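You operate a simulated robot arm through the tools that you are given. There is no shell and no other tool.

You run a simulated robot arm. Do the job below in one go: nothing can be reset, and whatever is moved stays where it is left.

JOB
Give the black 41 pair on the wide ledge insoles and yellow shapers.
Fine: each 41 insole flat in the shoe of its side, then one shaper in each; leave the blue and green shapers where they lie.

It is judged by the outcome, as a careful person would: the job done as asked, and still so three seconds after it is handed in. It fails if anything else is knocked over, pushed out of place, dropped, spilled or broken.

ROBOT AND FRAMES
A 7-joint arm with a fingered hand, fixed in place. Base frame: the origin is at the foot of the arm, x ahead of it, y to its left, z up; the work surface is at about z = 750. Units: mm, degrees, N and s.
With the tool pointing down near the work surface it reaches from about 200 to 800 mm from the base axis. Its first joint turns from -166.0 to 166.0 degrees. Payload 4.9 kg.
The tool frame sits at the grasp point between the pads (the TCP): z along the fingers, y along the line on which they close. The tips reach 32 mm beyond it. The gripper opens to 192 mm. The gripper's body begins 89 mm behind the TCP. The gripper is a hand of 3 fingers: y runs from the thumb to the fingers, the wrist lies at [0, 0, -267] in the tool frame, and closing takes about 1.5 s.
Orientation is that of the tool frame in the base frame, as [roll, pitch, yaw] about the fixed x, y, z axes, in that order (R = Rz(yaw) Ry(pitch) Rx(roll)). With the fingers straight down and closing along the base's y, the tool's x points along the base's -x, its y along +y and its z along -z.

CONTROLS
- The arm moves only by the tool jog_arm. Its argument "rows" is a list of rows, each a list of 3 entries, a list of its own where there are three numbers: the finger opening in mm, from 0 to 192, then the shift along the tool's x, y, z in mm, then the turn, a rotation vector about the tool's x, y, z in degrees. In form: [[claw, [dx, dy, dz], [rx, ry, rz]], ...]. A call has 1 to 20 rows; each row is the pose to reach, as a shift and turn from the pose commanded when the call began, along the tool's axes at that moment. Each row takes 0.2 s and may step no farther than 50 mm and 8.6 degrees from the row before; otherwise, or with a gripper value out of range, the whole call is refused. Where a pose cannot be reached the arm comes as near as it can. A force on the tool above 70 N (or 10 N above the force at the start of the call, whichever is more), or a blocked arm, ends the call early, and 0.2 s more pass. Each finger travels about 153 mm/s and halts on what it meets, pressing with about 29 N; the grip force reading is that of the motor and also rises with nothing between the fingers. The clock runs only during rows and for 0.2 s after the last one: add rows that repeat a pose to give the fingers time. It gives the time, the measured TCP pose, the force on the tool (base axes), the opening and the grip force at its end, in the units of the frame above (readings bear some noise), with the torque about the TCP (base axes, N m) and any sound that the robot's microphone picked up.
- Cameras (640 x 400 px; columns grow to the right, rows downward): "scene" is fixed at [43.6, -506, 1528.2]; the picture's right is [0.54, -0.84, 0.00], its down [-0.50, -0.32, -0.81] and it looks along [0.68, 0.43, -0.59] (base axes); focal length 316 px, centre (320, 200). "wrist" rides on the gripper at [80, -46, -113] in the tool frame; the picture's right is [0.50, 0.87, 0.00], its down [-0.67, 0.39, -0.63] and it looks along [-0.55, 0.32, 0.78] (tool axes); focal length 226 px, centre (320, 200). There is no depth. A picture from a camera that has moved, and an enlarged one, comes with that camera's place and axes in the base frame and with its lens. The place of the scene camera against the robot may be out by one fixed shift of up to 12 mm in any direction.
- get_image(camera): a new picture of that camera. It takes no simulated time.
- preshape(shape): the hand has 3 fingers and takes this shape, open, in about a second: jaw (thumb against the fingers, like two jaws); tri (thumb and two fingers); tip (a fingertip pinch); poke (one finger out to press); point (the index stretched); flat (the hand flat); cup (the hand cupped); fist (a fist). The gripper value then closes the fingers along that shape, each until it touches; the sizes above hold for jaw. It gives what a move gives, with no picture.
- enlarge(camera, box): a new picture of the part [left, top, right, bottom] of that camera's present view, enlarged. It takes no simulated time.
- job_done(): hands the job in; it is judged then, once.

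Nothing tells you positions but the pictures and the camera data. Unless the task says otherwise, let go and move clear before handing in.

The tools are called after ">>>" as name(argument=value, ...) on one line, values as JSON. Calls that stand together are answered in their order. jog_arm: Moves the arm, as the interface text tells. Its arguments: {"type":"object","properties":{"rows":{"type":"array","items":{"type":"array"}}},"required":["rows"]} The other tools are called the same way: preshape (shape) gives the hand a shape; get_image (camera) takes a picture; enlarge (camera, box) takes an enlarged picture of a part of a camera's view; job_done () hands the job in.

At the start:

```text
time_s: 0.0
tool_pos: [558.0, 10.6, 1099.9]
tool_rot: [180.0, 0.0, -179.9]
contact_force: [0.1, -0.5, 0.2]
moment: [0.02, 0.01, 0.04]
grip_width: 192.0
grasp_force: 0.1
shape: jaw
```

scene: 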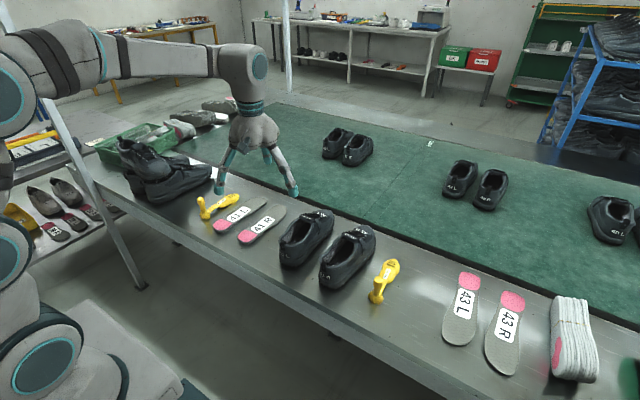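
wrist: 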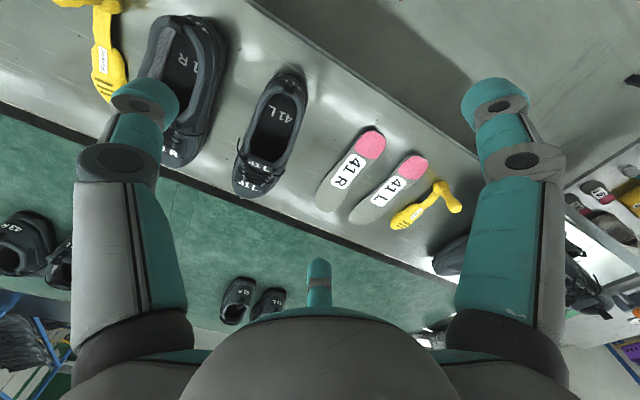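

I see a metal ledge with a black shoe pair, 41 L/R insoles, two yellow shapers, 43 insoles and a stack, plus other things. I'll look closer before moving.

>>> enlarge(camera="scene", box=[180, 170, 420, 320])

>>> enlarge(camera="wrist", box=[40, 0, 480, 275])

>>> enlarge(camera="scene", box=[0, 80, 240, 230])

>>> enlarge(camera="scene", box=[400, 150, 640, 390])

```text
2.67 times, centred on (300, 245) of scene
camera zoom: at [43.6, -506.0, 1528.2], right [0.54, -0.84, 0.0], down [-0.5, -0.32, -0.81], along [0.68, 0.43, -0.59], focal length 841 px, centre (373, 80)
```

zoom: 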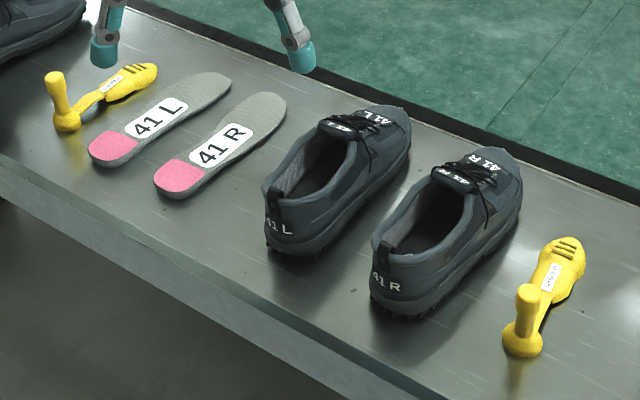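

```text
1.45 times, centred on (260, 138) of wrist
camera zoom: at [478.4, -35.8, 1212.4], right [-0.5, 0.87, 0.0], down [0.67, 0.39, 0.63], along [0.55, 0.32, -0.78], focal length 329 px, centre (407, 291)
```

zoom: 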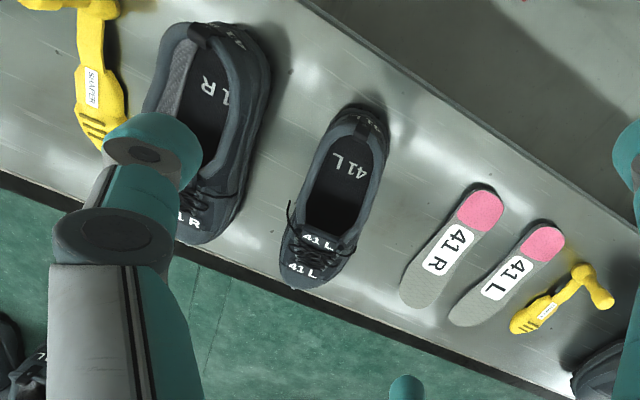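

```text
2.67 times, centred on (120, 155) of scene
camera zoom: at [43.6, -506.0, 1528.2], right [0.54, -0.84, 0.0], down [-0.5, -0.32, -0.81], along [0.68, 0.43, -0.59], focal length 841 px, centre (853, 320)
```

zoom: 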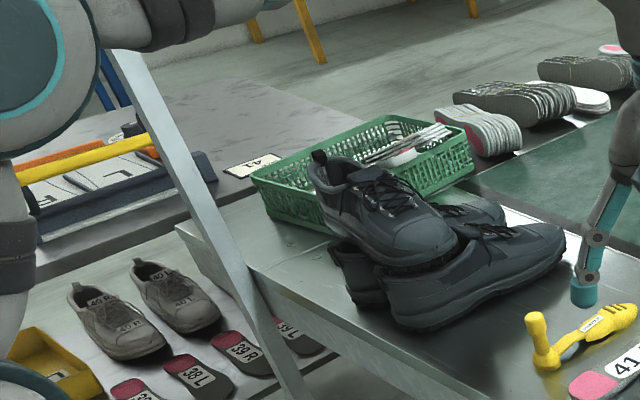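

```text
1.67 times, centred on (520, 270) of scene
camera zoom: at [43.6, -506.0, 1528.2], right [0.54, -0.84, 0.0], down [-0.5, -0.32, -0.81], along [0.68, 0.43, -0.59], focal length 526 px, centre (-13, 83)
```

zoom: 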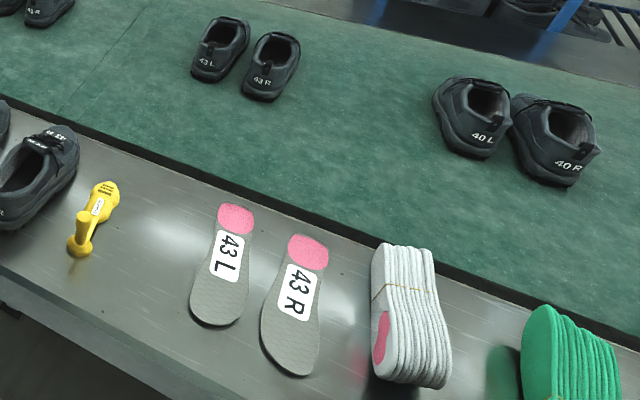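

The 41 L/R insoles lie at roughly (700, 265) and (700, 157), and the shoes sit at y≈-30 and y≈-150, toes pointing away from me. I'll move in for better wrist views.

>>> jog_arm(rows=[[192, [-10, 27, 37], [0, 0, 0]], [192, [-20, 55, 75], [0, 0, 0]], [192, [-31, 82, 112], [0, 0, 0]], [192, [-42, 110, 150], [0, 0, 0]]])

>>> get_image(camera="wrist")

>>> get_image(camera="scene")

```text
time_s: 1.0
tool_pos: [605.3, 123.3, 950.0]
tool_rot: [-179.9, 0.2, 179.9]
contact_force: [-0.4, 0.3, 2.1]
moment: [-0.01, 0.03, 0.0]
grip_width: 191.9
grasp_force: 0.1
shape: jaw
```

```text
taken
camera wrist: at [524.8, 76.6, 1063.1], right [-0.5, 0.87, 0.0], down [0.67, 0.39, 0.63], along [0.55, 0.32, -0.77], focal length 226 px, centre (320, 200)
```

wrist: 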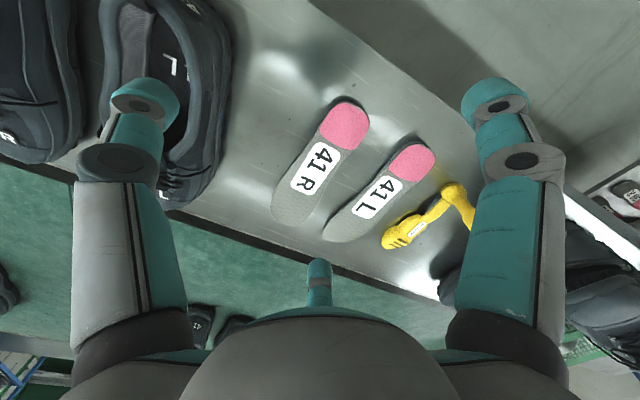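

```text
taken
```

scene: 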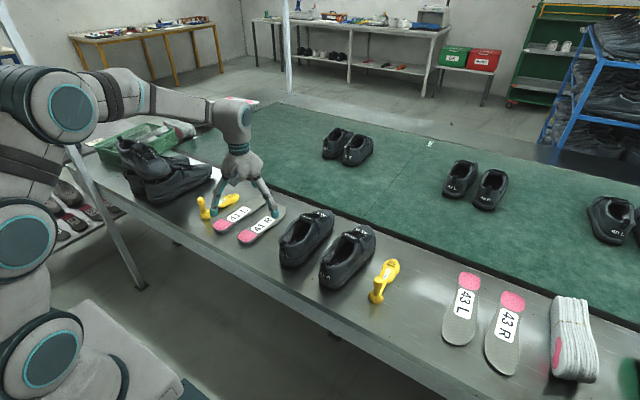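

The fingers look to be spread three ways rather than as two jaws. I'll check the hand closely and set the jaw shape explicitly to see how it sits.

>>> enlarge(camera="scene", box=[170, 90, 330, 260])

>>> preshape(shape="jaw")

>>> get_image(camera="wrist")

```text
2.35 times, centred on (250, 175) of scene
camera zoom: at [43.6, -506.0, 1528.2], right [0.54, -0.84, 0.0], down [-0.5, -0.32, -0.81], along [0.68, 0.43, -0.59], focal length 742 px, centre (485, 259)
```

zoom: 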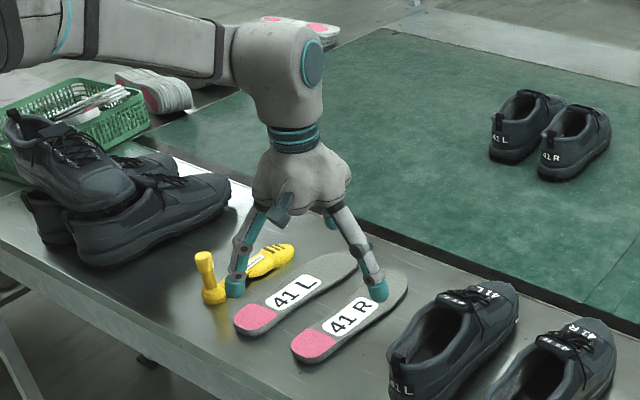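

```text
time_s: 1.9
tool_pos: [603.2, 123.1, 950.2]
tool_rot: [179.9, 0.0, 180.0]
contact_force: [0.7, 0.2, 0.4]
moment: [0.0, 0.03, 0.0]
grip_width: 191.8
grasp_force: 0.0
shape: jaw
```

```text
taken
camera wrist: at [524.2, 75.8, 1062.8], right [-0.5, 0.87, 0.0], down [0.67, 0.39, 0.63], along [0.55, 0.32, -0.78], focal length 226 px, centre (320, 200)
```

wrist: 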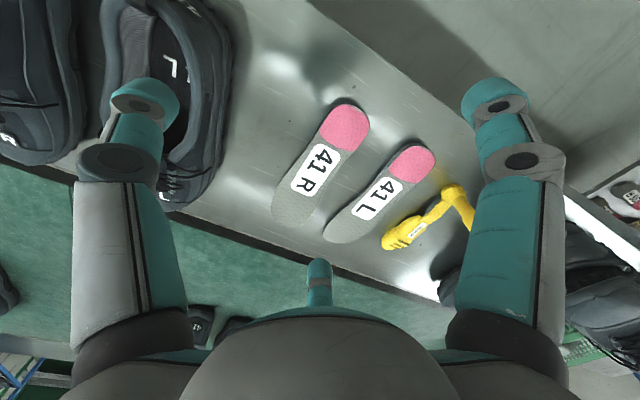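

There is another 41 pair far off on the green mat, out of reach; the pair on the metal ledge is the one to serve. I'll check how the fingers close, in free air.

>>> jog_arm(rows=[[60, [0, 0, 0], [0, 0, 0]], [60, [0, 0, 0], [0, 0, 0]], [60, [0, 0, 0], [0, 0, 0]], [60, [0, 0, 0], [0, 0, 0]], [60, [0, 0, 0], [0, 0, 0]]])

>>> get_image(camera="wrist")

>>> enlarge(camera="scene", box=[170, 90, 330, 260])

```text
time_s: 3.1
tool_pos: [602.6, 123.1, 950.8]
tool_rot: [180.0, 0.0, 180.0]
contact_force: [0.7, 0.1, 0.3]
moment: [0.0, 0.0, -0.04]
grip_width: 60.3
grasp_force: 0.1
shape: jaw
```

```text
taken
camera wrist: at [524.3, 76.0, 1062.5], right [-0.5, 0.87, 0.0], down [0.67, 0.39, 0.63], along [0.55, 0.32, -0.78], focal length 226 px, centre (320, 200)
```

wrist: 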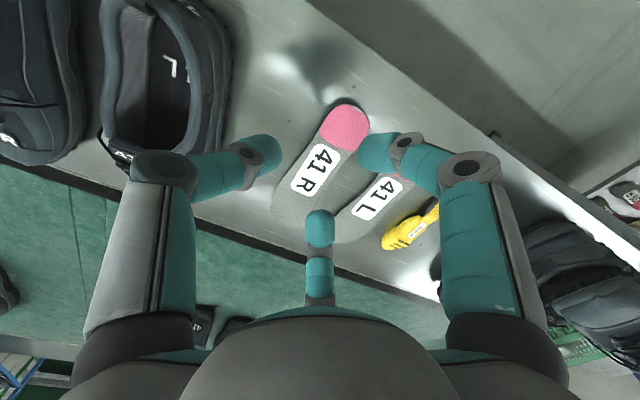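

```text
2.35 times, centred on (250, 175) of scene
camera zoom: at [43.6, -506.0, 1528.2], right [0.54, -0.84, 0.0], down [-0.5, -0.32, -0.81], along [0.68, 0.43, -0.59], focal length 742 px, centre (485, 259)
```

zoom: 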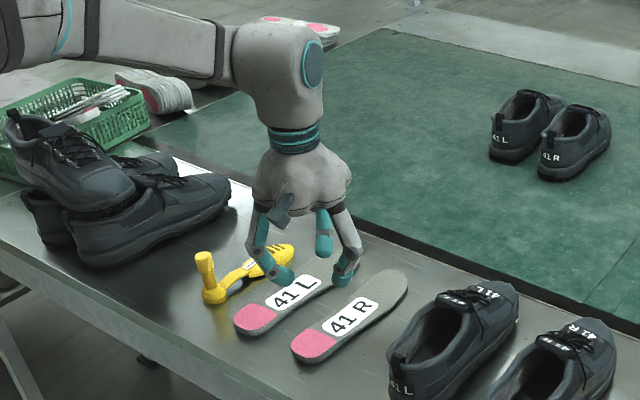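

The hand closes as three prongs about 120° apart. I'll also check the "tip" and "tri" shapes in free air to learn the geometry for thin pinching.

>>> preshape(shape="tip")

>>> get_image(camera="wrist")

>>> enlarge(camera="scene", box=[170, 90, 330, 260])

>>> preshape(shape="tri")

>>> get_image(camera="wrist")

>>> enlarge(camera="scene", box=[170, 90, 330, 260])

>>> preshape(shape="poke")

>>> get_image(camera="wrist")

>>> enlarge(camera="scene", box=[170, 90, 330, 260])

```text
time_s: 4.0
tool_pos: [603.3, 122.9, 949.7]
tool_rot: [-180.0, 0.0, 180.0]
contact_force: [0.1, -0.2, 0.0]
moment: [0.0, -0.02, -0.01]
grip_width: 191.7
grasp_force: 0.0
shape: tip
```

```text
taken
camera wrist: at [524.3, 76.0, 1062.5], right [-0.5, 0.87, 0.0], down [0.67, 0.39, 0.63], along [0.55, 0.32, -0.78], focal length 226 px, centre (320, 200)
```

wrist: 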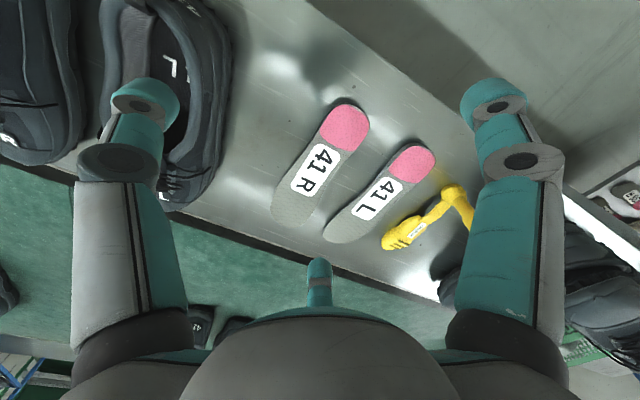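

```text
2.35 times, centred on (250, 175) of scene
camera zoom: at [43.6, -506.0, 1528.2], right [0.54, -0.84, 0.0], down [-0.5, -0.32, -0.81], along [0.68, 0.43, -0.59], focal length 742 px, centre (485, 259)
```

zoom: 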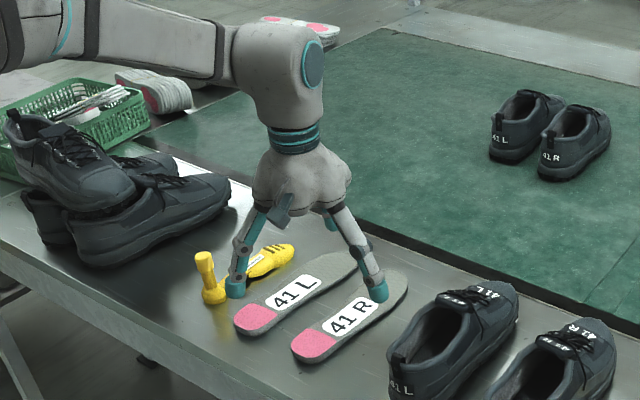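

```text
time_s: 4.9
tool_pos: [603.7, 122.6, 950.3]
tool_rot: [-180.0, 0.0, 180.0]
contact_force: [-0.4, 1.1, -0.4]
moment: [-0.02, 0.04, 0.01]
grip_width: 191.9
grasp_force: 0.0
shape: tri
```

```text
taken
camera wrist: at [524.3, 76.0, 1062.5], right [-0.5, 0.87, 0.0], down [0.67, 0.39, 0.63], along [0.55, 0.32, -0.78], focal length 226 px, centre (320, 200)
```

wrist: 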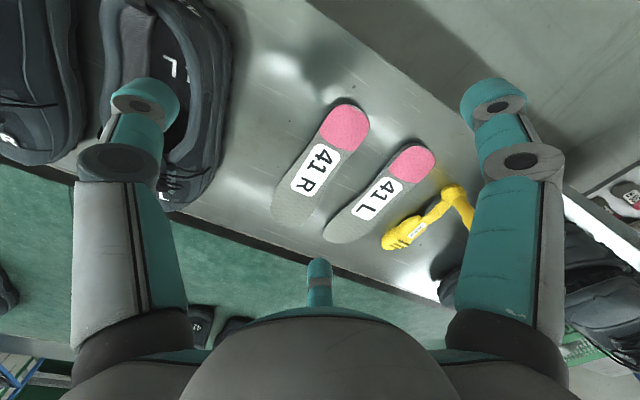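

```text
2.35 times, centred on (250, 175) of scene
camera zoom: at [43.6, -506.0, 1528.2], right [0.54, -0.84, 0.0], down [-0.5, -0.32, -0.81], along [0.68, 0.43, -0.59], focal length 742 px, centre (485, 259)
```

zoom: 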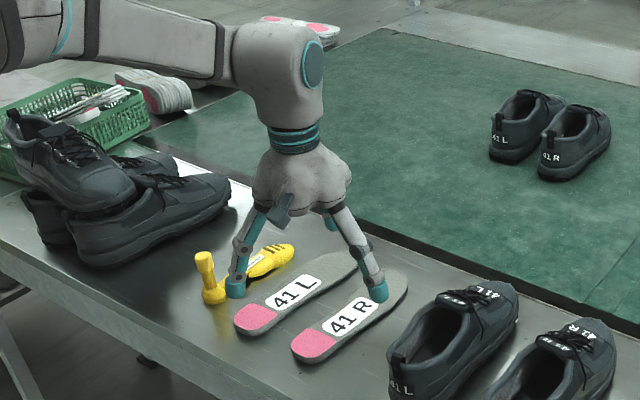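

```text
time_s: 5.8
tool_pos: [603.6, 122.3, 950.2]
tool_rot: [-180.0, -0.1, 179.9]
contact_force: [-0.6, 0.6, -0.3]
moment: [-0.01, -0.01, -0.02]
grip_width: 0.3
grasp_force: 0.1
shape: poke
```

```text
taken
camera wrist: at [524.3, 76.0, 1062.5], right [-0.5, 0.87, 0.0], down [0.67, 0.39, 0.63], along [0.55, 0.32, -0.78], focal length 226 px, centre (320, 200)
```

wrist: 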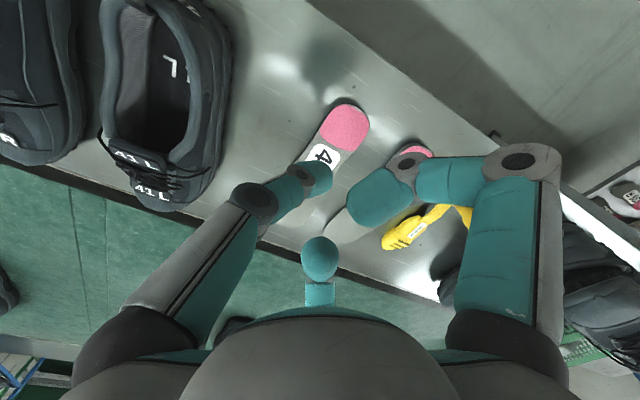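

```text
2.35 times, centred on (250, 175) of scene
camera zoom: at [43.6, -506.0, 1528.2], right [0.54, -0.84, 0.0], down [-0.5, -0.32, -0.81], along [0.68, 0.43, -0.59], focal length 742 px, centre (485, 259)
```

zoom: 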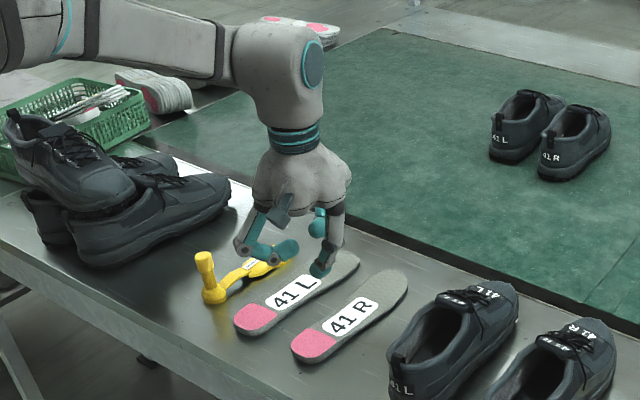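

All grasp shapes share the same 120° layout, so I'll cage the rounded heel of each insole: one finger behind the heel, two at the sides. I return to jaw, turn 30° and hover over the 41 R heel (about 612, 164).

>>> preshape(shape="jaw")

>>> jog_arm(rows=[[192, [0, 10, 15], [0, 0, -7.5]], [192, [0, 20, 30], [0, 0, -15]], [192, [0, 30, 45], [0, 0, -22.5]], [192, [0, 40, 60], [0, 0, -30]], [192, [0, 40, 60], [0, 0, -30]]])

>>> get_image(camera="wrist")

>>> enlarge(camera="scene", box=[170, 90, 330, 260])

```text
time_s: 6.7
tool_pos: [603.3, 122.6, 949.0]
tool_rot: [179.9, 0.0, -179.9]
contact_force: [-0.9, -0.5, 0.1]
moment: [-0.02, 0.0, 0.01]
grip_width: 191.8
grasp_force: 0.1
shape: jaw
```

```text
time_s: 7.9
tool_pos: [601.1, 161.2, 890.9]
tool_rot: [180.0, 0.1, -149.8]
contact_force: [0.5, 0.4, 0.0]
moment: [-0.02, 0.0, 0.0]
grip_width: 191.9
grasp_force: 0.0
shape: jaw
```

```text
taken
camera wrist: at [556.0, 80.7, 1002.6], right [-0.87, 0.5, 0.0], down [0.39, 0.67, 0.63], along [0.32, 0.55, -0.78], focal length 226 px, centre (320, 200)
```

wrist: 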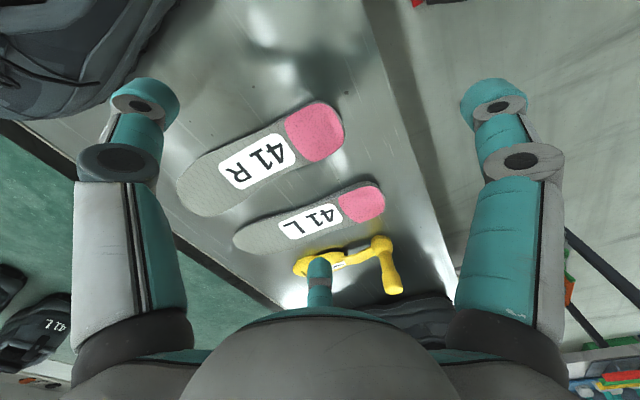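

```text
2.35 times, centred on (250, 175) of scene
camera zoom: at [43.6, -506.0, 1528.2], right [0.54, -0.84, 0.0], down [-0.5, -0.32, -0.81], along [0.68, 0.43, -0.59], focal length 742 px, centre (485, 259)
```

zoom: 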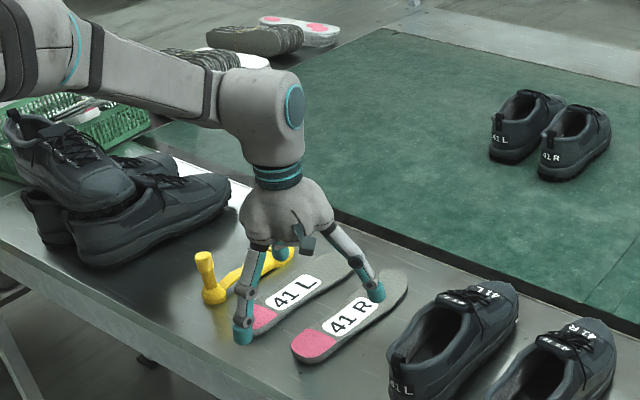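

>>> enlarge(camera="wrist", box=[160, 80, 400, 260])

>>> enlarge(camera="wrist", box=[280, 210, 440, 330])

```text
2.22 times, centred on (280, 170) of wrist
camera zoom: at [556.0, 80.7, 1002.6], right [-0.87, 0.5, 0.0], down [0.39, 0.67, 0.63], along [0.32, 0.55, -0.78], focal length 502 px, centre (409, 267)
```

zoom: 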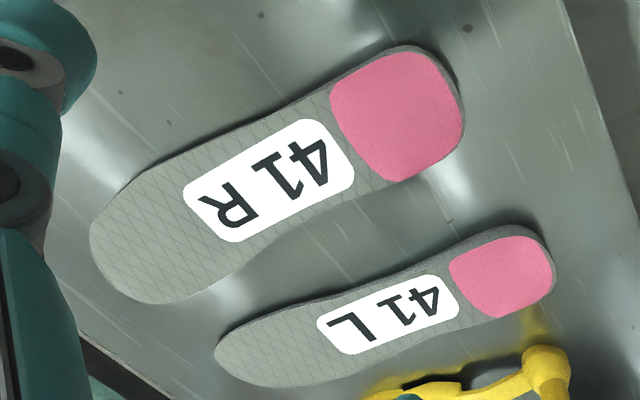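

```text
3.33 times, centred on (360, 270) of wrist
camera zoom: at [556.0, 80.7, 1002.6], right [-0.87, 0.5, 0.0], down [0.39, 0.67, 0.63], along [0.32, 0.55, -0.78], focal length 754 px, centre (187, -33)
```

zoom: 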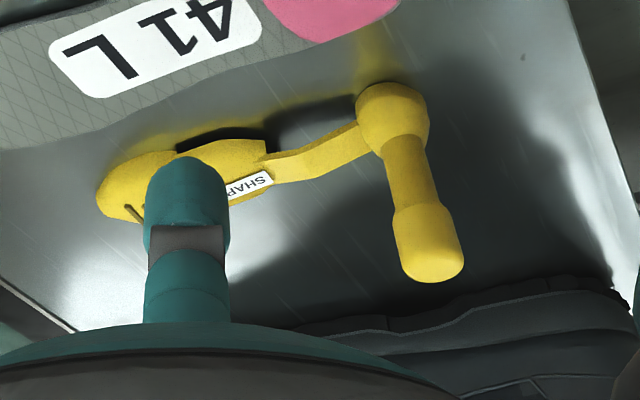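

R insole: heel back at ≈(581,171), toe ≈(828,166), heel width ≈64, lying nearly along +x. Before grasping I'll look at the shoes from above to learn their openings.

>>> jog_arm(rows=[[192, [0, 0, -50], [0, 0, 0]], [192, [0, 0, -100], [0, 0, 0]], [192, [8, -46, -109], [0, 0, 0]], [192, [16, -92, -109], [0, 0, 0]], [192, [25, -138, -109], [0, 0, 0]], [192, [33, -185, -109], [0, 0, 0]], [192, [42, -231, -109], [0, 0, 0]], [192, [42, -231, -109], [0, 0, 0]]])

>>> get_image(camera="wrist")

>>> enlarge(camera="wrist", box=[160, 40, 480, 240])

```text
time_s: 9.7
tool_pos: [678.2, -61.2, 998.5]
tool_rot: [-180.0, 0.0, -150.1]
contact_force: [0.0, 0.5, 0.4]
moment: [-0.02, 0.04, 0.0]
grip_width: 192.2
grasp_force: 0.0
shape: jaw
```

```text
taken
camera wrist: at [633.1, -141.7, 1111.2], right [-0.87, 0.5, 0.0], down [0.39, 0.67, 0.63], along [0.32, 0.55, -0.78], focal length 226 px, centre (320, 200)
```

wrist: 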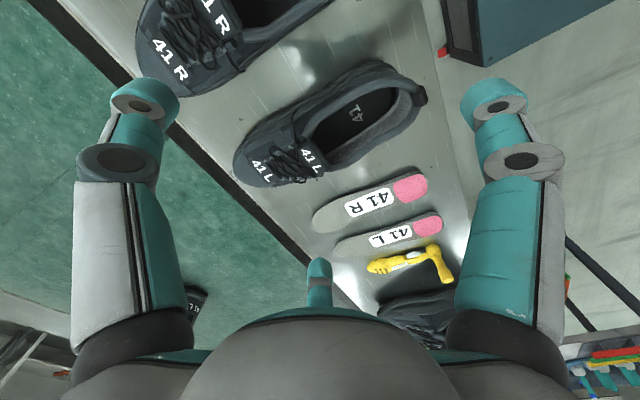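

```text
2.00 times, centred on (320, 140) of wrist
camera zoom: at [633.1, -141.7, 1111.2], right [-0.87, 0.5, 0.0], down [0.39, 0.67, 0.63], along [0.32, 0.55, -0.78], focal length 452 px, centre (320, 320)
```

zoom: 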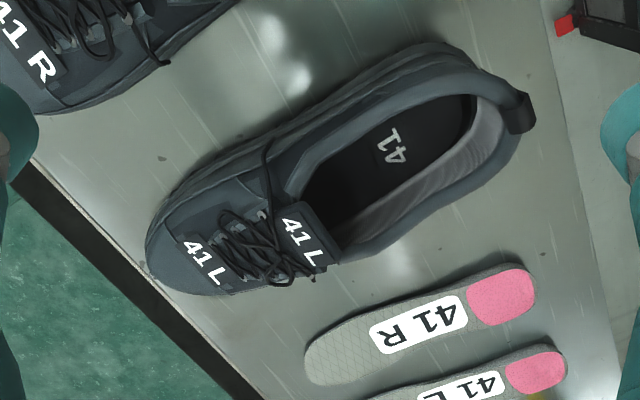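

The L shoe runs along +x, heel at x≈570 and toe ≈870, axis at y≈-25; its opening is about x 580–700 and 65 wide. Next I go back over the 41 R heel and lower with the fingers half open.

>>> jog_arm(rows=[[150, [-12, 46, 0], [0, 0, 0]], [120, [-25, 92, 0], [0, 0, 0]], [100, [-37, 138, 0], [0, 0, 0]], [100, [-50, 184, 0], [0, 0, 0]], [100, [-62.5, 230.3, 0], [0, 0, 0]], [100, [-62.5, 230.3, 48], [0, 0, 0]], [100, [-62.5, 230.3, 96], [0, 0, 0]], [100, [-62.5, 230.3, 144], [0, 0, 0]], [100, [-62.5, 230.3, 168.5], [0, 0, 0]], [100, [-62.5, 230.3, 168.5], [0, 0, 0]]])

>>> get_image(camera="wrist")

>>> enlarge(camera="scene", box=[170, 120, 330, 260])

```text
time_s: 11.9
tool_pos: [617.1, 171.6, 831.5]
tool_rot: [179.9, 0.0, -150.0]
contact_force: [0.2, -0.1, 0.6]
moment: [0.01, -0.01, 0.01]
grip_width: 100.6
grasp_force: 0.0
shape: jaw
```

```text
taken
camera wrist: at [571.6, 90.6, 944.2], right [-0.87, 0.5, 0.0], down [0.39, 0.67, 0.63], along [0.32, 0.55, -0.78], focal length 226 px, centre (320, 200)
```

wrist: 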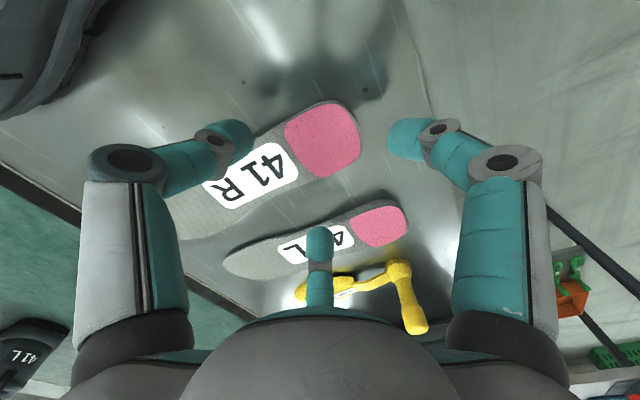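

```text
2.86 times, centred on (250, 190) of scene
camera zoom: at [43.6, -506.0, 1528.2], right [0.54, -0.84, 0.0], down [-0.5, -0.32, -0.81], along [0.68, 0.43, -0.59], focal length 902 px, centre (520, 229)
```

zoom: 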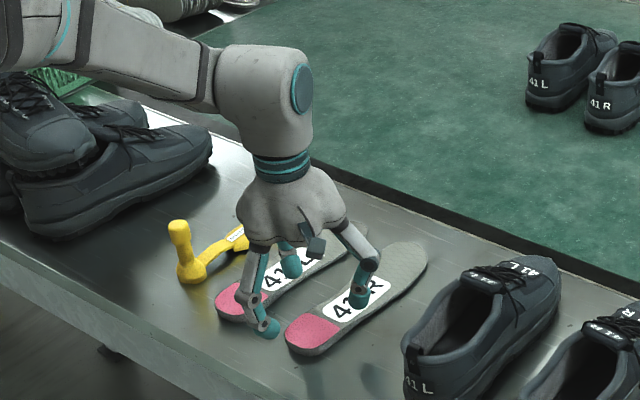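

The cage is centred on the 41 R heel (617, 171). I lower in small steps and watch the force.

>>> jog_arm(rows=[[100, [0, 0, 15], [0, 0, 0]], [100, [0, 0, 30], [0, 0, 0]], [100, [0, 0, 38], [0, 0, 0]], [100, [0, 0, 42], [0, 0, 0]], [100, [0, 0, 42], [0, 0, 0]]])

>>> enlarge(camera="scene", box=[190, 150, 310, 260])

>>> get_image(camera="wrist")

```text
time_s: 13.1
tool_pos: [619.1, 169.7, 788.3]
tool_rot: [-180.0, 0.0, -150.0]
contact_force: [0.5, -0.7, -0.5]
moment: [-0.03, 0.02, -0.02]
grip_width: 100.5
grasp_force: 0.0
shape: jaw
```

```text
3.64 times, centred on (250, 205) of scene
camera zoom: at [43.6, -506.0, 1528.2], right [0.54, -0.84, 0.0], down [-0.5, -0.32, -0.81], along [0.68, 0.43, -0.59], focal length 1147 px, centre (574, 182)
```

zoom: 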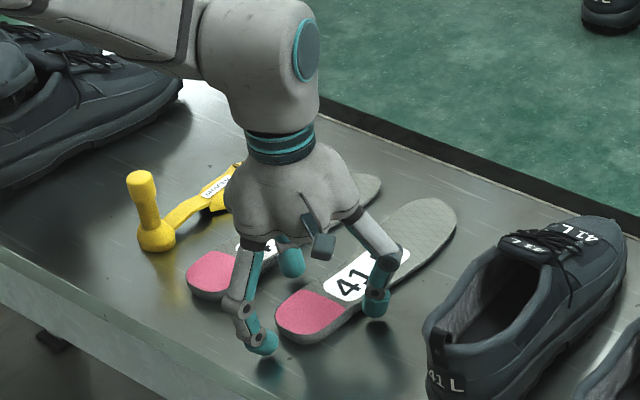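

```text
taken
camera wrist: at [573.0, 90.1, 901.2], right [-0.87, 0.5, 0.0], down [0.39, 0.67, 0.63], along [0.32, 0.55, -0.78], focal length 226 px, centre (320, 200)
```

wrist: 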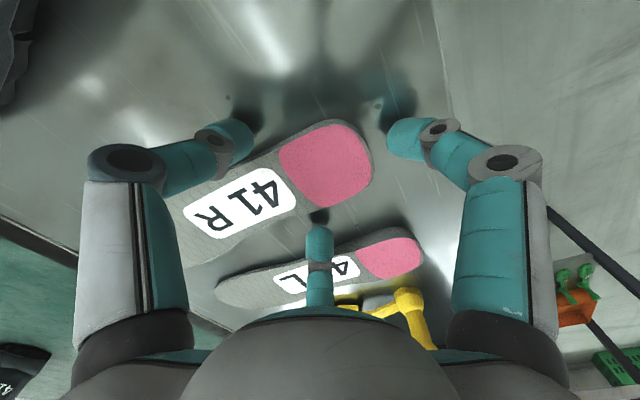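

>>> jog_arm(rows=[[100, [0, 0, 2], [0, 0, 0]], [100, [0, 0, 4], [0, 0, 0]], [100, [0, 0, 5], [0, 0, 0]]])

>>> enlarge(camera="scene", box=[210, 190, 290, 260])

>>> enlarge(camera="wrist", box=[180, 80, 440, 260])

```text
time_s: 13.9
tool_pos: [618.1, 170.0, 784.4]
tool_rot: [180.0, 0.0, -150.0]
contact_force: [-1.1, 0.1, 2.8]
moment: [0.03, 0.07, 0.04]
grip_width: 100.4
grasp_force: 0.1
shape: jaw
```

```text
5.71 times, centred on (250, 225) of scene
camera zoom: at [43.6, -506.0, 1528.2], right [0.54, -0.84, 0.0], down [-0.5, -0.32, -0.81], along [0.68, 0.43, -0.59], focal length 1803 px, centre (720, 57)
```

zoom: 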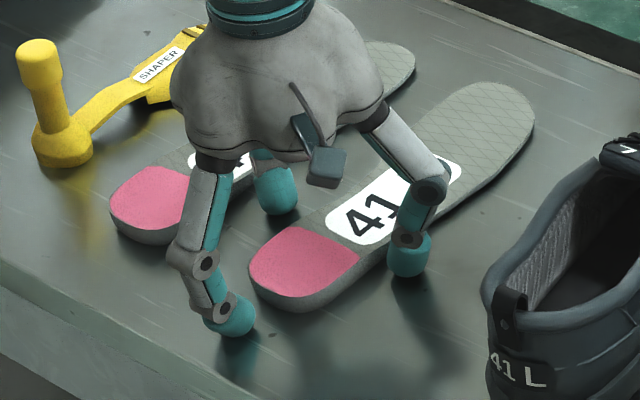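

```text
2.22 times, centred on (310, 170) of wrist
camera zoom: at [572.8, 90.0, 896.0], right [-0.87, 0.5, 0.0], down [0.39, 0.67, 0.63], along [0.32, 0.55, -0.78], focal length 502 px, centre (342, 267)
```

zoom: 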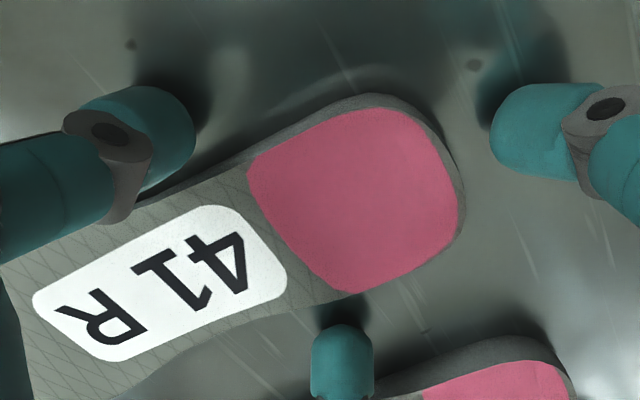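

Tips are at the table around the heel. I close gently and look at contact.

>>> jog_arm(rows=[[92, [0, 0, 0], [0, 0, 0]], [84, [0, 0, 0], [0, 0, 0]], [78, [0, 0, 0], [0, 0, 0]], [72, [0, 0, 0], [0, 0, 0]], [68, [0, 0, 0], [0, 0, 0]], [68, [0, 0, 0], [0, 0, 0]]])

>>> enlarge(camera="wrist", box=[180, 80, 440, 260])

>>> enlarge(camera="scene", box=[210, 190, 290, 260])

```text
time_s: 15.3
tool_pos: [619.9, 170.4, 782.6]
tool_rot: [-180.0, 0.0, -150.0]
contact_force: [-0.4, 0.7, 5.8]
moment: [0.17, 0.1, 0.03]
grip_width: 69.7
grasp_force: 0.1
shape: jaw
```

```text
2.22 times, centred on (310, 170) of wrist
camera zoom: at [572.8, 90.1, 896.1], right [-0.87, 0.5, 0.0], down [0.39, 0.67, 0.63], along [0.32, 0.55, -0.78], focal length 502 px, centre (342, 267)
```

zoom: 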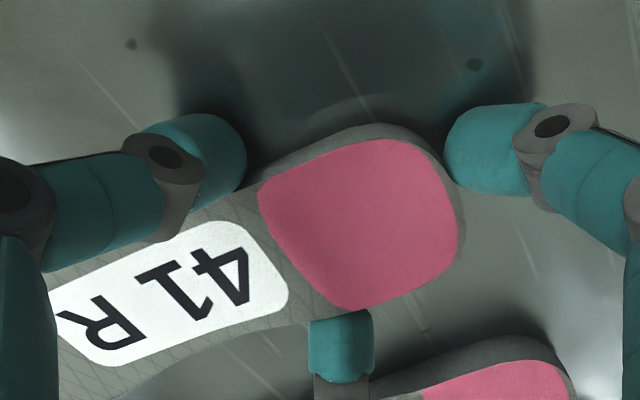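

```text
5.71 times, centred on (250, 225) of scene
camera zoom: at [43.6, -506.0, 1528.2], right [0.54, -0.84, 0.0], down [-0.5, -0.32, -0.81], along [0.68, 0.43, -0.59], focal length 1803 px, centre (720, 57)
```

zoom: 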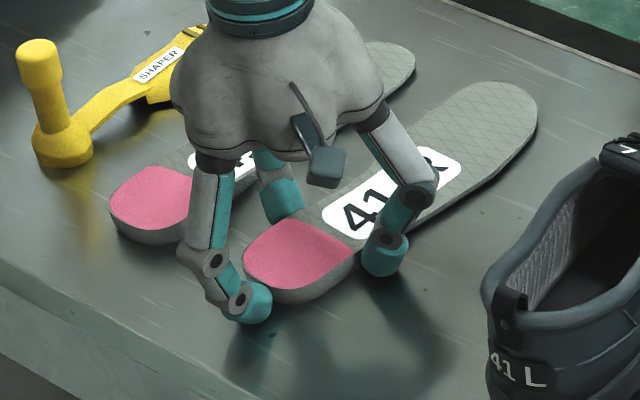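

All three tips touch the heel. I squeeze, then lift a little to test.

>>> jog_arm(rows=[[60, [0, 0, 0], [0, 0, 0]], [50, [0, 0, 0], [0, 0, 0]], [40, [0, 0, 0], [0, 0, 0]], [40, [0, 0, 0], [0, 0, 0]]])

>>> enlarge(camera="wrist", box=[180, 80, 440, 260])

>>> enlarge(camera="scene", box=[210, 190, 290, 260])

```text
time_s: 16.3
tool_pos: [618.3, 171.2, 783.4]
tool_rot: [180.0, 0.0, -150.0]
contact_force: [0.0, 0.3, -0.4]
moment: [0.02, -0.13, -0.05]
grip_width: 65.1
grasp_force: 28.8
shape: jaw
```

```text
2.22 times, centred on (310, 170) of wrist
camera zoom: at [572.5, 89.9, 895.6], right [-0.87, 0.5, 0.0], down [0.39, 0.67, 0.63], along [0.32, 0.55, -0.78], focal length 502 px, centre (342, 267)
```

zoom: 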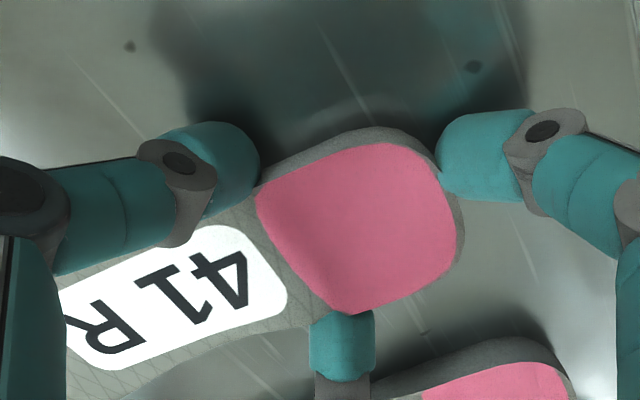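

```text
5.71 times, centred on (250, 225) of scene
camera zoom: at [43.6, -506.0, 1528.2], right [0.54, -0.84, 0.0], down [-0.5, -0.32, -0.81], along [0.68, 0.43, -0.59], focal length 1803 px, centre (720, 57)
```

zoom: 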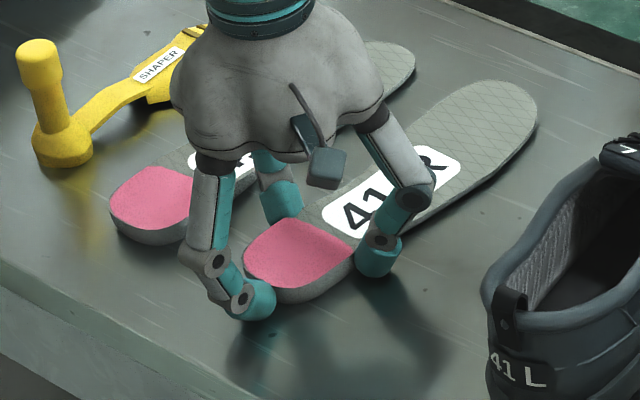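

>>> jog_arm(rows=[[40, [0, 0, -6], [0, 0, 0]], [40, [0, 0, -15], [0, 0, 0]], [40, [0, 0, -30], [0, 0, 0]], [40, [0, 0, -30], [0, 0, 0]]])

>>> get_image(camera="wrist")

>>> enlarge(camera="scene", box=[190, 150, 310, 260])

```text
time_s: 17.3
tool_pos: [617.4, 169.1, 812.9]
tool_rot: [179.9, 0.2, -150.0]
contact_force: [0.6, -0.1, 0.0]
moment: [-0.01, 0.02, 0.0]
grip_width: 65.0
grasp_force: 28.8
shape: jaw
```

```text
taken
camera wrist: at [571.1, 89.6, 925.5], right [-0.87, 0.5, 0.0], down [0.39, 0.67, 0.63], along [0.32, 0.55, -0.78], focal length 226 px, centre (320, 200)
```

wrist: 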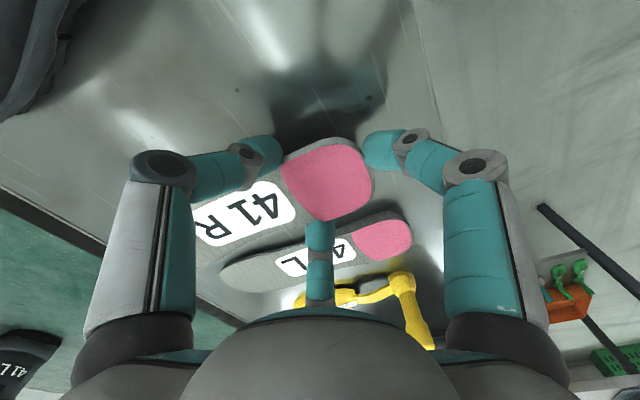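

```text
3.64 times, centred on (250, 205) of scene
camera zoom: at [43.6, -506.0, 1528.2], right [0.54, -0.84, 0.0], down [-0.5, -0.32, -0.81], along [0.68, 0.43, -0.59], focal length 1147 px, centre (574, 182)
```

zoom: 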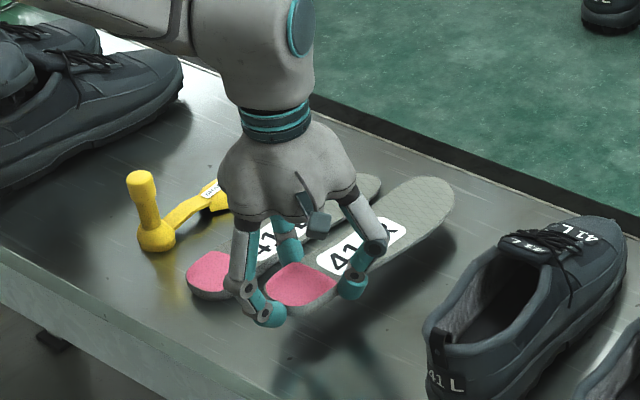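

The insole is held firmly and level. I raise it high and carry it toward the R shoe, checking the R shoe's position on the way.

>>> jog_arm(rows=[[40, [0, 0, -40], [0, 0, 0]], [40, [0, 0, -80], [0, 0, 0]], [40, [0, 0, -120], [0, 0, 0]], [40, [0, 0, -160], [0, 0, 0]], [40, [20, -34.6, -167], [0, 0, 0]], [40, [40, -69.3, -167], [0, 0, 0]], [40, [60, -104, -167], [0, 0, 0]], [40, [80, -138.6, -167], [0, 0, 0]], [40, [100, -173.2, -167], [0, 0, 0]], [40, [120, -207.8, -167], [0, 0, 0]], [40, [140, -242.5, -167], [0, 0, 0]], [40, [140, -242.5, -167], [0, 0, 0]]])

>>> get_image(camera="wrist")

>>> get_image(camera="scene")

```text
time_s: 19.9
tool_pos: [616.5, -108.7, 979.3]
tool_rot: [-180.0, -0.1, -150.0]
contact_force: [0.7, -1.0, -1.0]
moment: [0.02, 0.05, 0.0]
grip_width: 64.7
grasp_force: 29.1
shape: jaw
```

```text
taken
camera wrist: at [570.7, -189.6, 1092.5], right [-0.87, 0.5, 0.0], down [0.39, 0.67, 0.63], along [0.32, 0.55, -0.78], focal length 226 px, centre (320, 200)
```

wrist: 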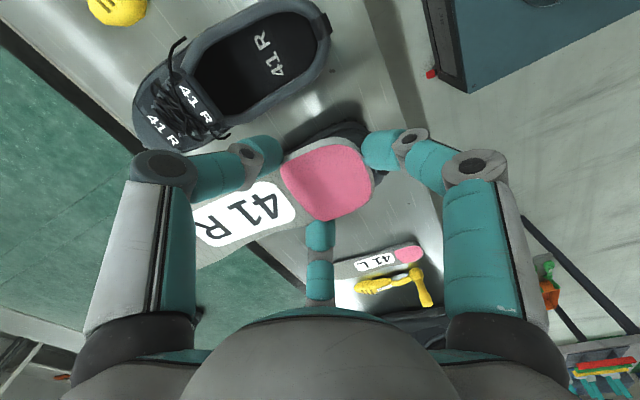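

```text
taken
```

scene: 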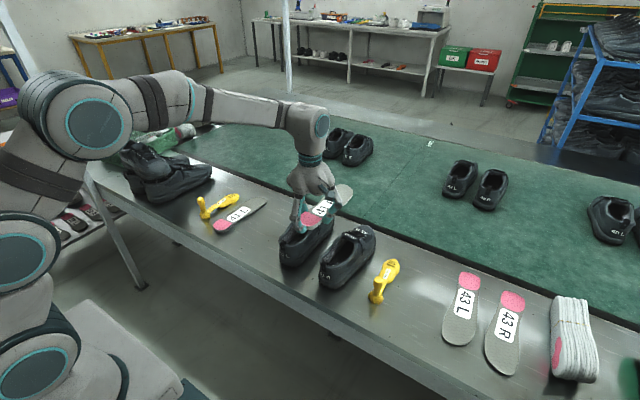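

>>> enlarge(camera="wrist", box=[110, 0, 350, 150])

>>> enlarge(camera="scene", box=[270, 170, 400, 300])

```text
2.67 times, centred on (230, 75) of wrist
camera zoom: at [570.7, -189.6, 1092.5], right [-0.87, 0.5, 0.0], down [0.39, 0.67, 0.63], along [0.32, 0.55, -0.78], focal length 603 px, centre (560, 533)
```

zoom: 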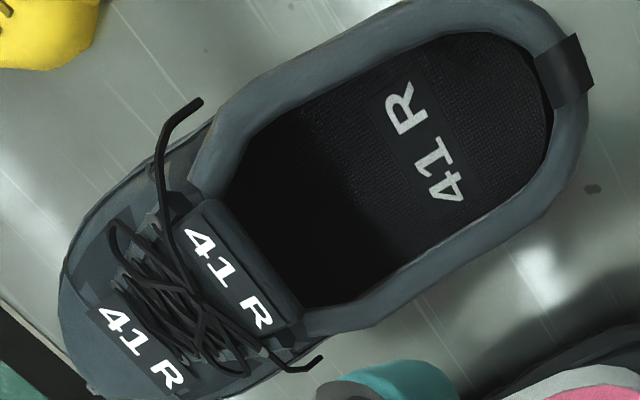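

```text
3.08 times, centred on (335, 235) of scene
camera zoom: at [43.6, -506.0, 1528.2], right [0.54, -0.84, 0.0], down [-0.5, -0.32, -0.81], along [0.68, 0.43, -0.59], focal length 971 px, centre (274, 92)
```

zoom: 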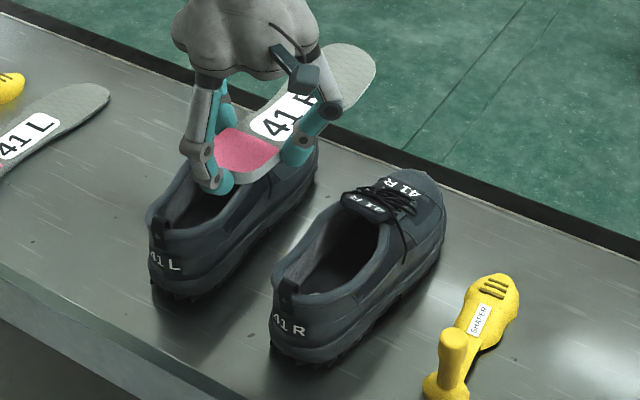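

R shoe: heel tab ≈(572,-182), toe ≈(878,-200), opening centred near y≈-188, yawed about -3.5°. I back off behind it, tilting the insole toe-down 20°.

>>> jog_arm(rows=[[40, [46, 3, -8], [-2.5, 4.33, 0]], [40, [92, 6, -16], [-5, 8.66, 0]], [40, [138, 9, -24], [-7.5, 13, 0]], [40, [185, 12.4, -31], [-10, 17.3, 0]], [40, [185, 12.4, -31], [-10, 17.3, 0]]])

>>> get_image(camera="wrist")

>>> enlarge(camera="scene", box=[250, 130, 420, 300])

```text
time_s: 21.1
tool_pos: [451.3, -193.1, 1009.7]
tool_rot: [169.7, -17.3, -148.5]
contact_force: [0.1, 0.5, -0.5]
moment: [-0.03, 0.02, -0.02]
grip_width: 64.2
grasp_force: 28.8
shape: jaw
```

```text
taken
camera wrist: at [446.7, -273.1, 1131.9], right [-0.81, 0.5, 0.3], down [0.58, 0.67, 0.46], along [0.03, 0.55, -0.84], focal length 226 px, centre (320, 200)
```

wrist: 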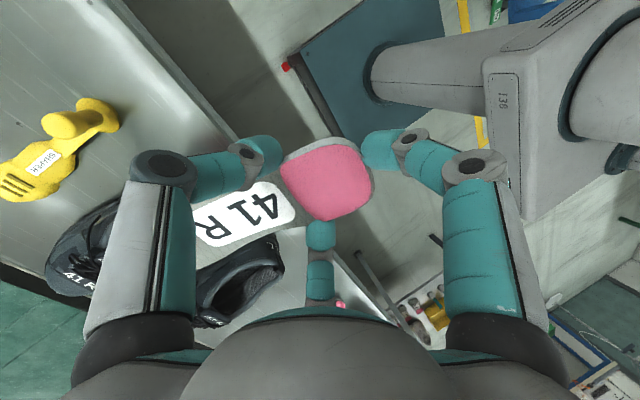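

```text
2.35 times, centred on (335, 215) of scene
camera zoom: at [43.6, -506.0, 1528.2], right [0.54, -0.84, 0.0], down [-0.5, -0.32, -0.81], along [0.68, 0.43, -0.59], focal length 742 px, centre (285, 165)
```

zoom: 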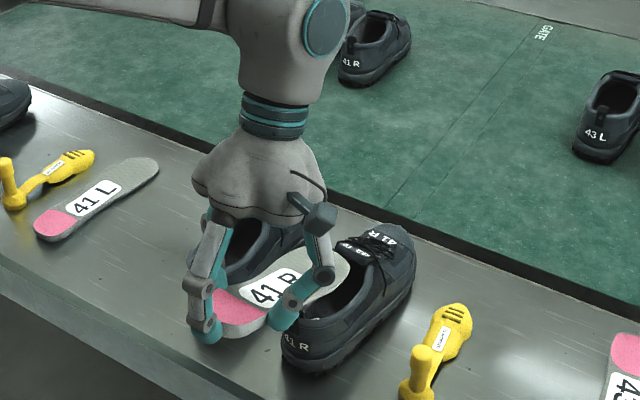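

The insole is behind and above the R shoe, toe down. I steepen to 25° and back up a bit so that the toe can slide over the heel tab and under the tongue.

>>> jog_arm(rows=[[40, [20, 13, 11], [-1.25, 2.16, 0]], [40, [39.2, 25.5, 22.3], [-2.5, 4.33, 0]], [40, [39.2, 25.5, 22.3], [-2.5, 4.33, 0]]])

>>> enlarge(camera="scene", box=[250, 170, 400, 300])

>>> enlarge(camera="wrist", box=[20, 80, 420, 330])

```text
time_s: 21.9
tool_pos: [398.7, -189.3, 1005.4]
tool_rot: [166.8, -21.4, -147.5]
contact_force: [0.2, -0.3, -1.2]
moment: [0.02, 0.02, 0.02]
grip_width: 64.4
grasp_force: 28.7
shape: jaw
```

```text
3.08 times, centred on (325, 235) of scene
camera zoom: at [43.6, -506.0, 1528.2], right [0.54, -0.84, 0.0], down [-0.5, -0.32, -0.81], along [0.68, 0.43, -0.59], focal length 971 px, centre (305, 92)
```

zoom: 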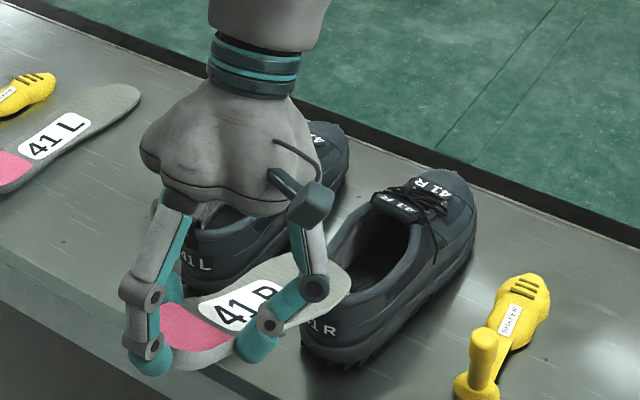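

```text
1.60 times, centred on (220, 205) of wrist
camera zoom: at [405.5, -269.1, 1127.0], right [-0.78, 0.5, 0.37], down [0.62, 0.67, 0.41], along [-0.04, 0.55, -0.84], focal length 362 px, centre (480, 192)
```

zoom: 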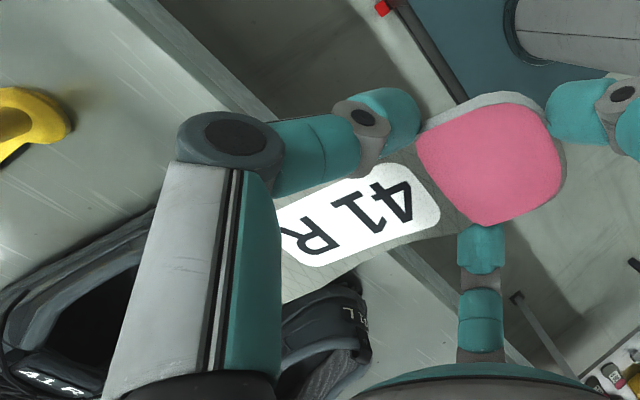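

>>> jog_arm(rows=[[40, [-21.7, -12.5, 0], [0, 0, 0]], [40, [-43.3, -25, 0], [0, 0, 0]], [40, [-65, -37.5, 0], [0, 0, 0]], [40, [-65, -37.5, 0], [0, 0, 0]]])

>>> enlarge(camera="scene", box=[270, 180, 390, 300])

>>> enlarge(camera="wrist", box=[20, 80, 420, 330])

```text
time_s: 22.9
tool_pos: [468.0, -189.3, 974.2]
tool_rot: [166.9, -21.4, -147.6]
contact_force: [0.2, -0.2, -0.2]
moment: [-0.01, 0.0, 0.02]
grip_width: 64.5
grasp_force: 28.7
shape: jaw
```

```text
3.33 times, centred on (330, 240) of scene
camera zoom: at [43.6, -506.0, 1528.2], right [0.54, -0.84, 0.0], down [-0.5, -0.32, -0.81], along [0.68, 0.43, -0.59], focal length 1052 px, centre (287, 67)
```

zoom: 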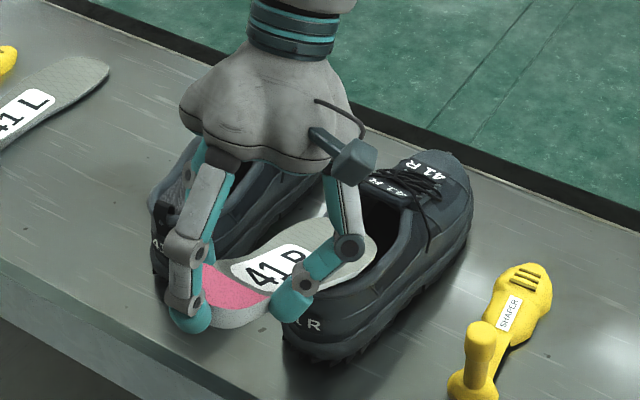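

```text
1.60 times, centred on (220, 205) of wrist
camera zoom: at [474.1, -269.5, 1095.4], right [-0.78, 0.5, 0.37], down [0.62, 0.67, 0.41], along [-0.04, 0.55, -0.84], focal length 362 px, centre (480, 192)
```

zoom: 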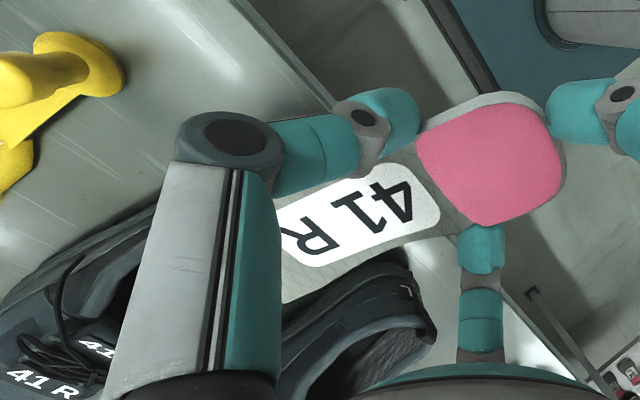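

>>> jog_arm(rows=[[40, [-8.7, -5, 0], [0, 0, 0]], [40, [-17.3, -10, 0], [0, 0, 0]], [40, [-26, -15, 0], [0, 0, 0]], [40, [-34.6, -20, 0], [0, 0, 0]]])

>>> enlarge(camera="scene", box=[270, 180, 390, 300])

>>> enlarge(camera="wrist", box=[20, 80, 420, 330])

```text
time_s: 23.9
tool_pos: [503.3, -188.3, 957.3]
tool_rot: [166.9, -21.5, -147.6]
contact_force: [-0.8, 0.4, 0.0]
moment: [-0.01, 0.01, 0.0]
grip_width: 64.3
grasp_force: 28.9
shape: jaw
```

```text
3.33 times, centred on (330, 240) of scene
camera zoom: at [43.6, -506.0, 1528.2], right [0.54, -0.84, 0.0], down [-0.5, -0.32, -0.81], along [0.68, 0.43, -0.59], focal length 1052 px, centre (287, 67)
```

zoom: 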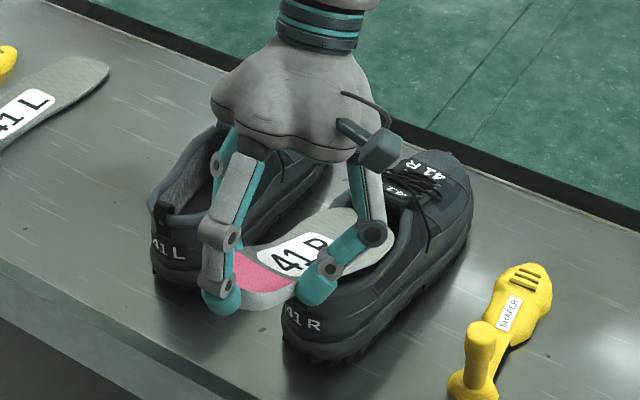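

```text
1.60 times, centred on (220, 205) of wrist
camera zoom: at [509.6, -269.3, 1078.8], right [-0.78, 0.5, 0.37], down [0.62, 0.67, 0.41], along [-0.04, 0.55, -0.84], focal length 362 px, centre (480, 192)
```

zoom: 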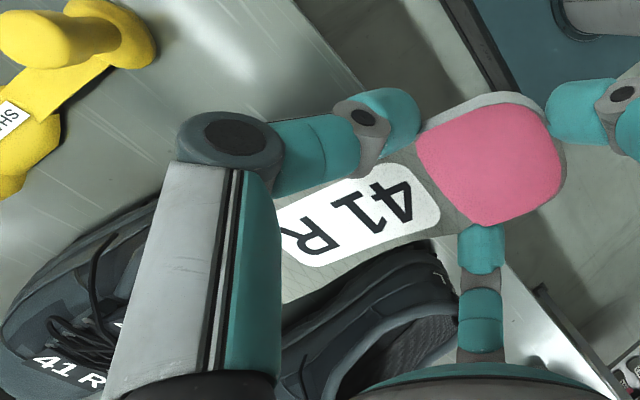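

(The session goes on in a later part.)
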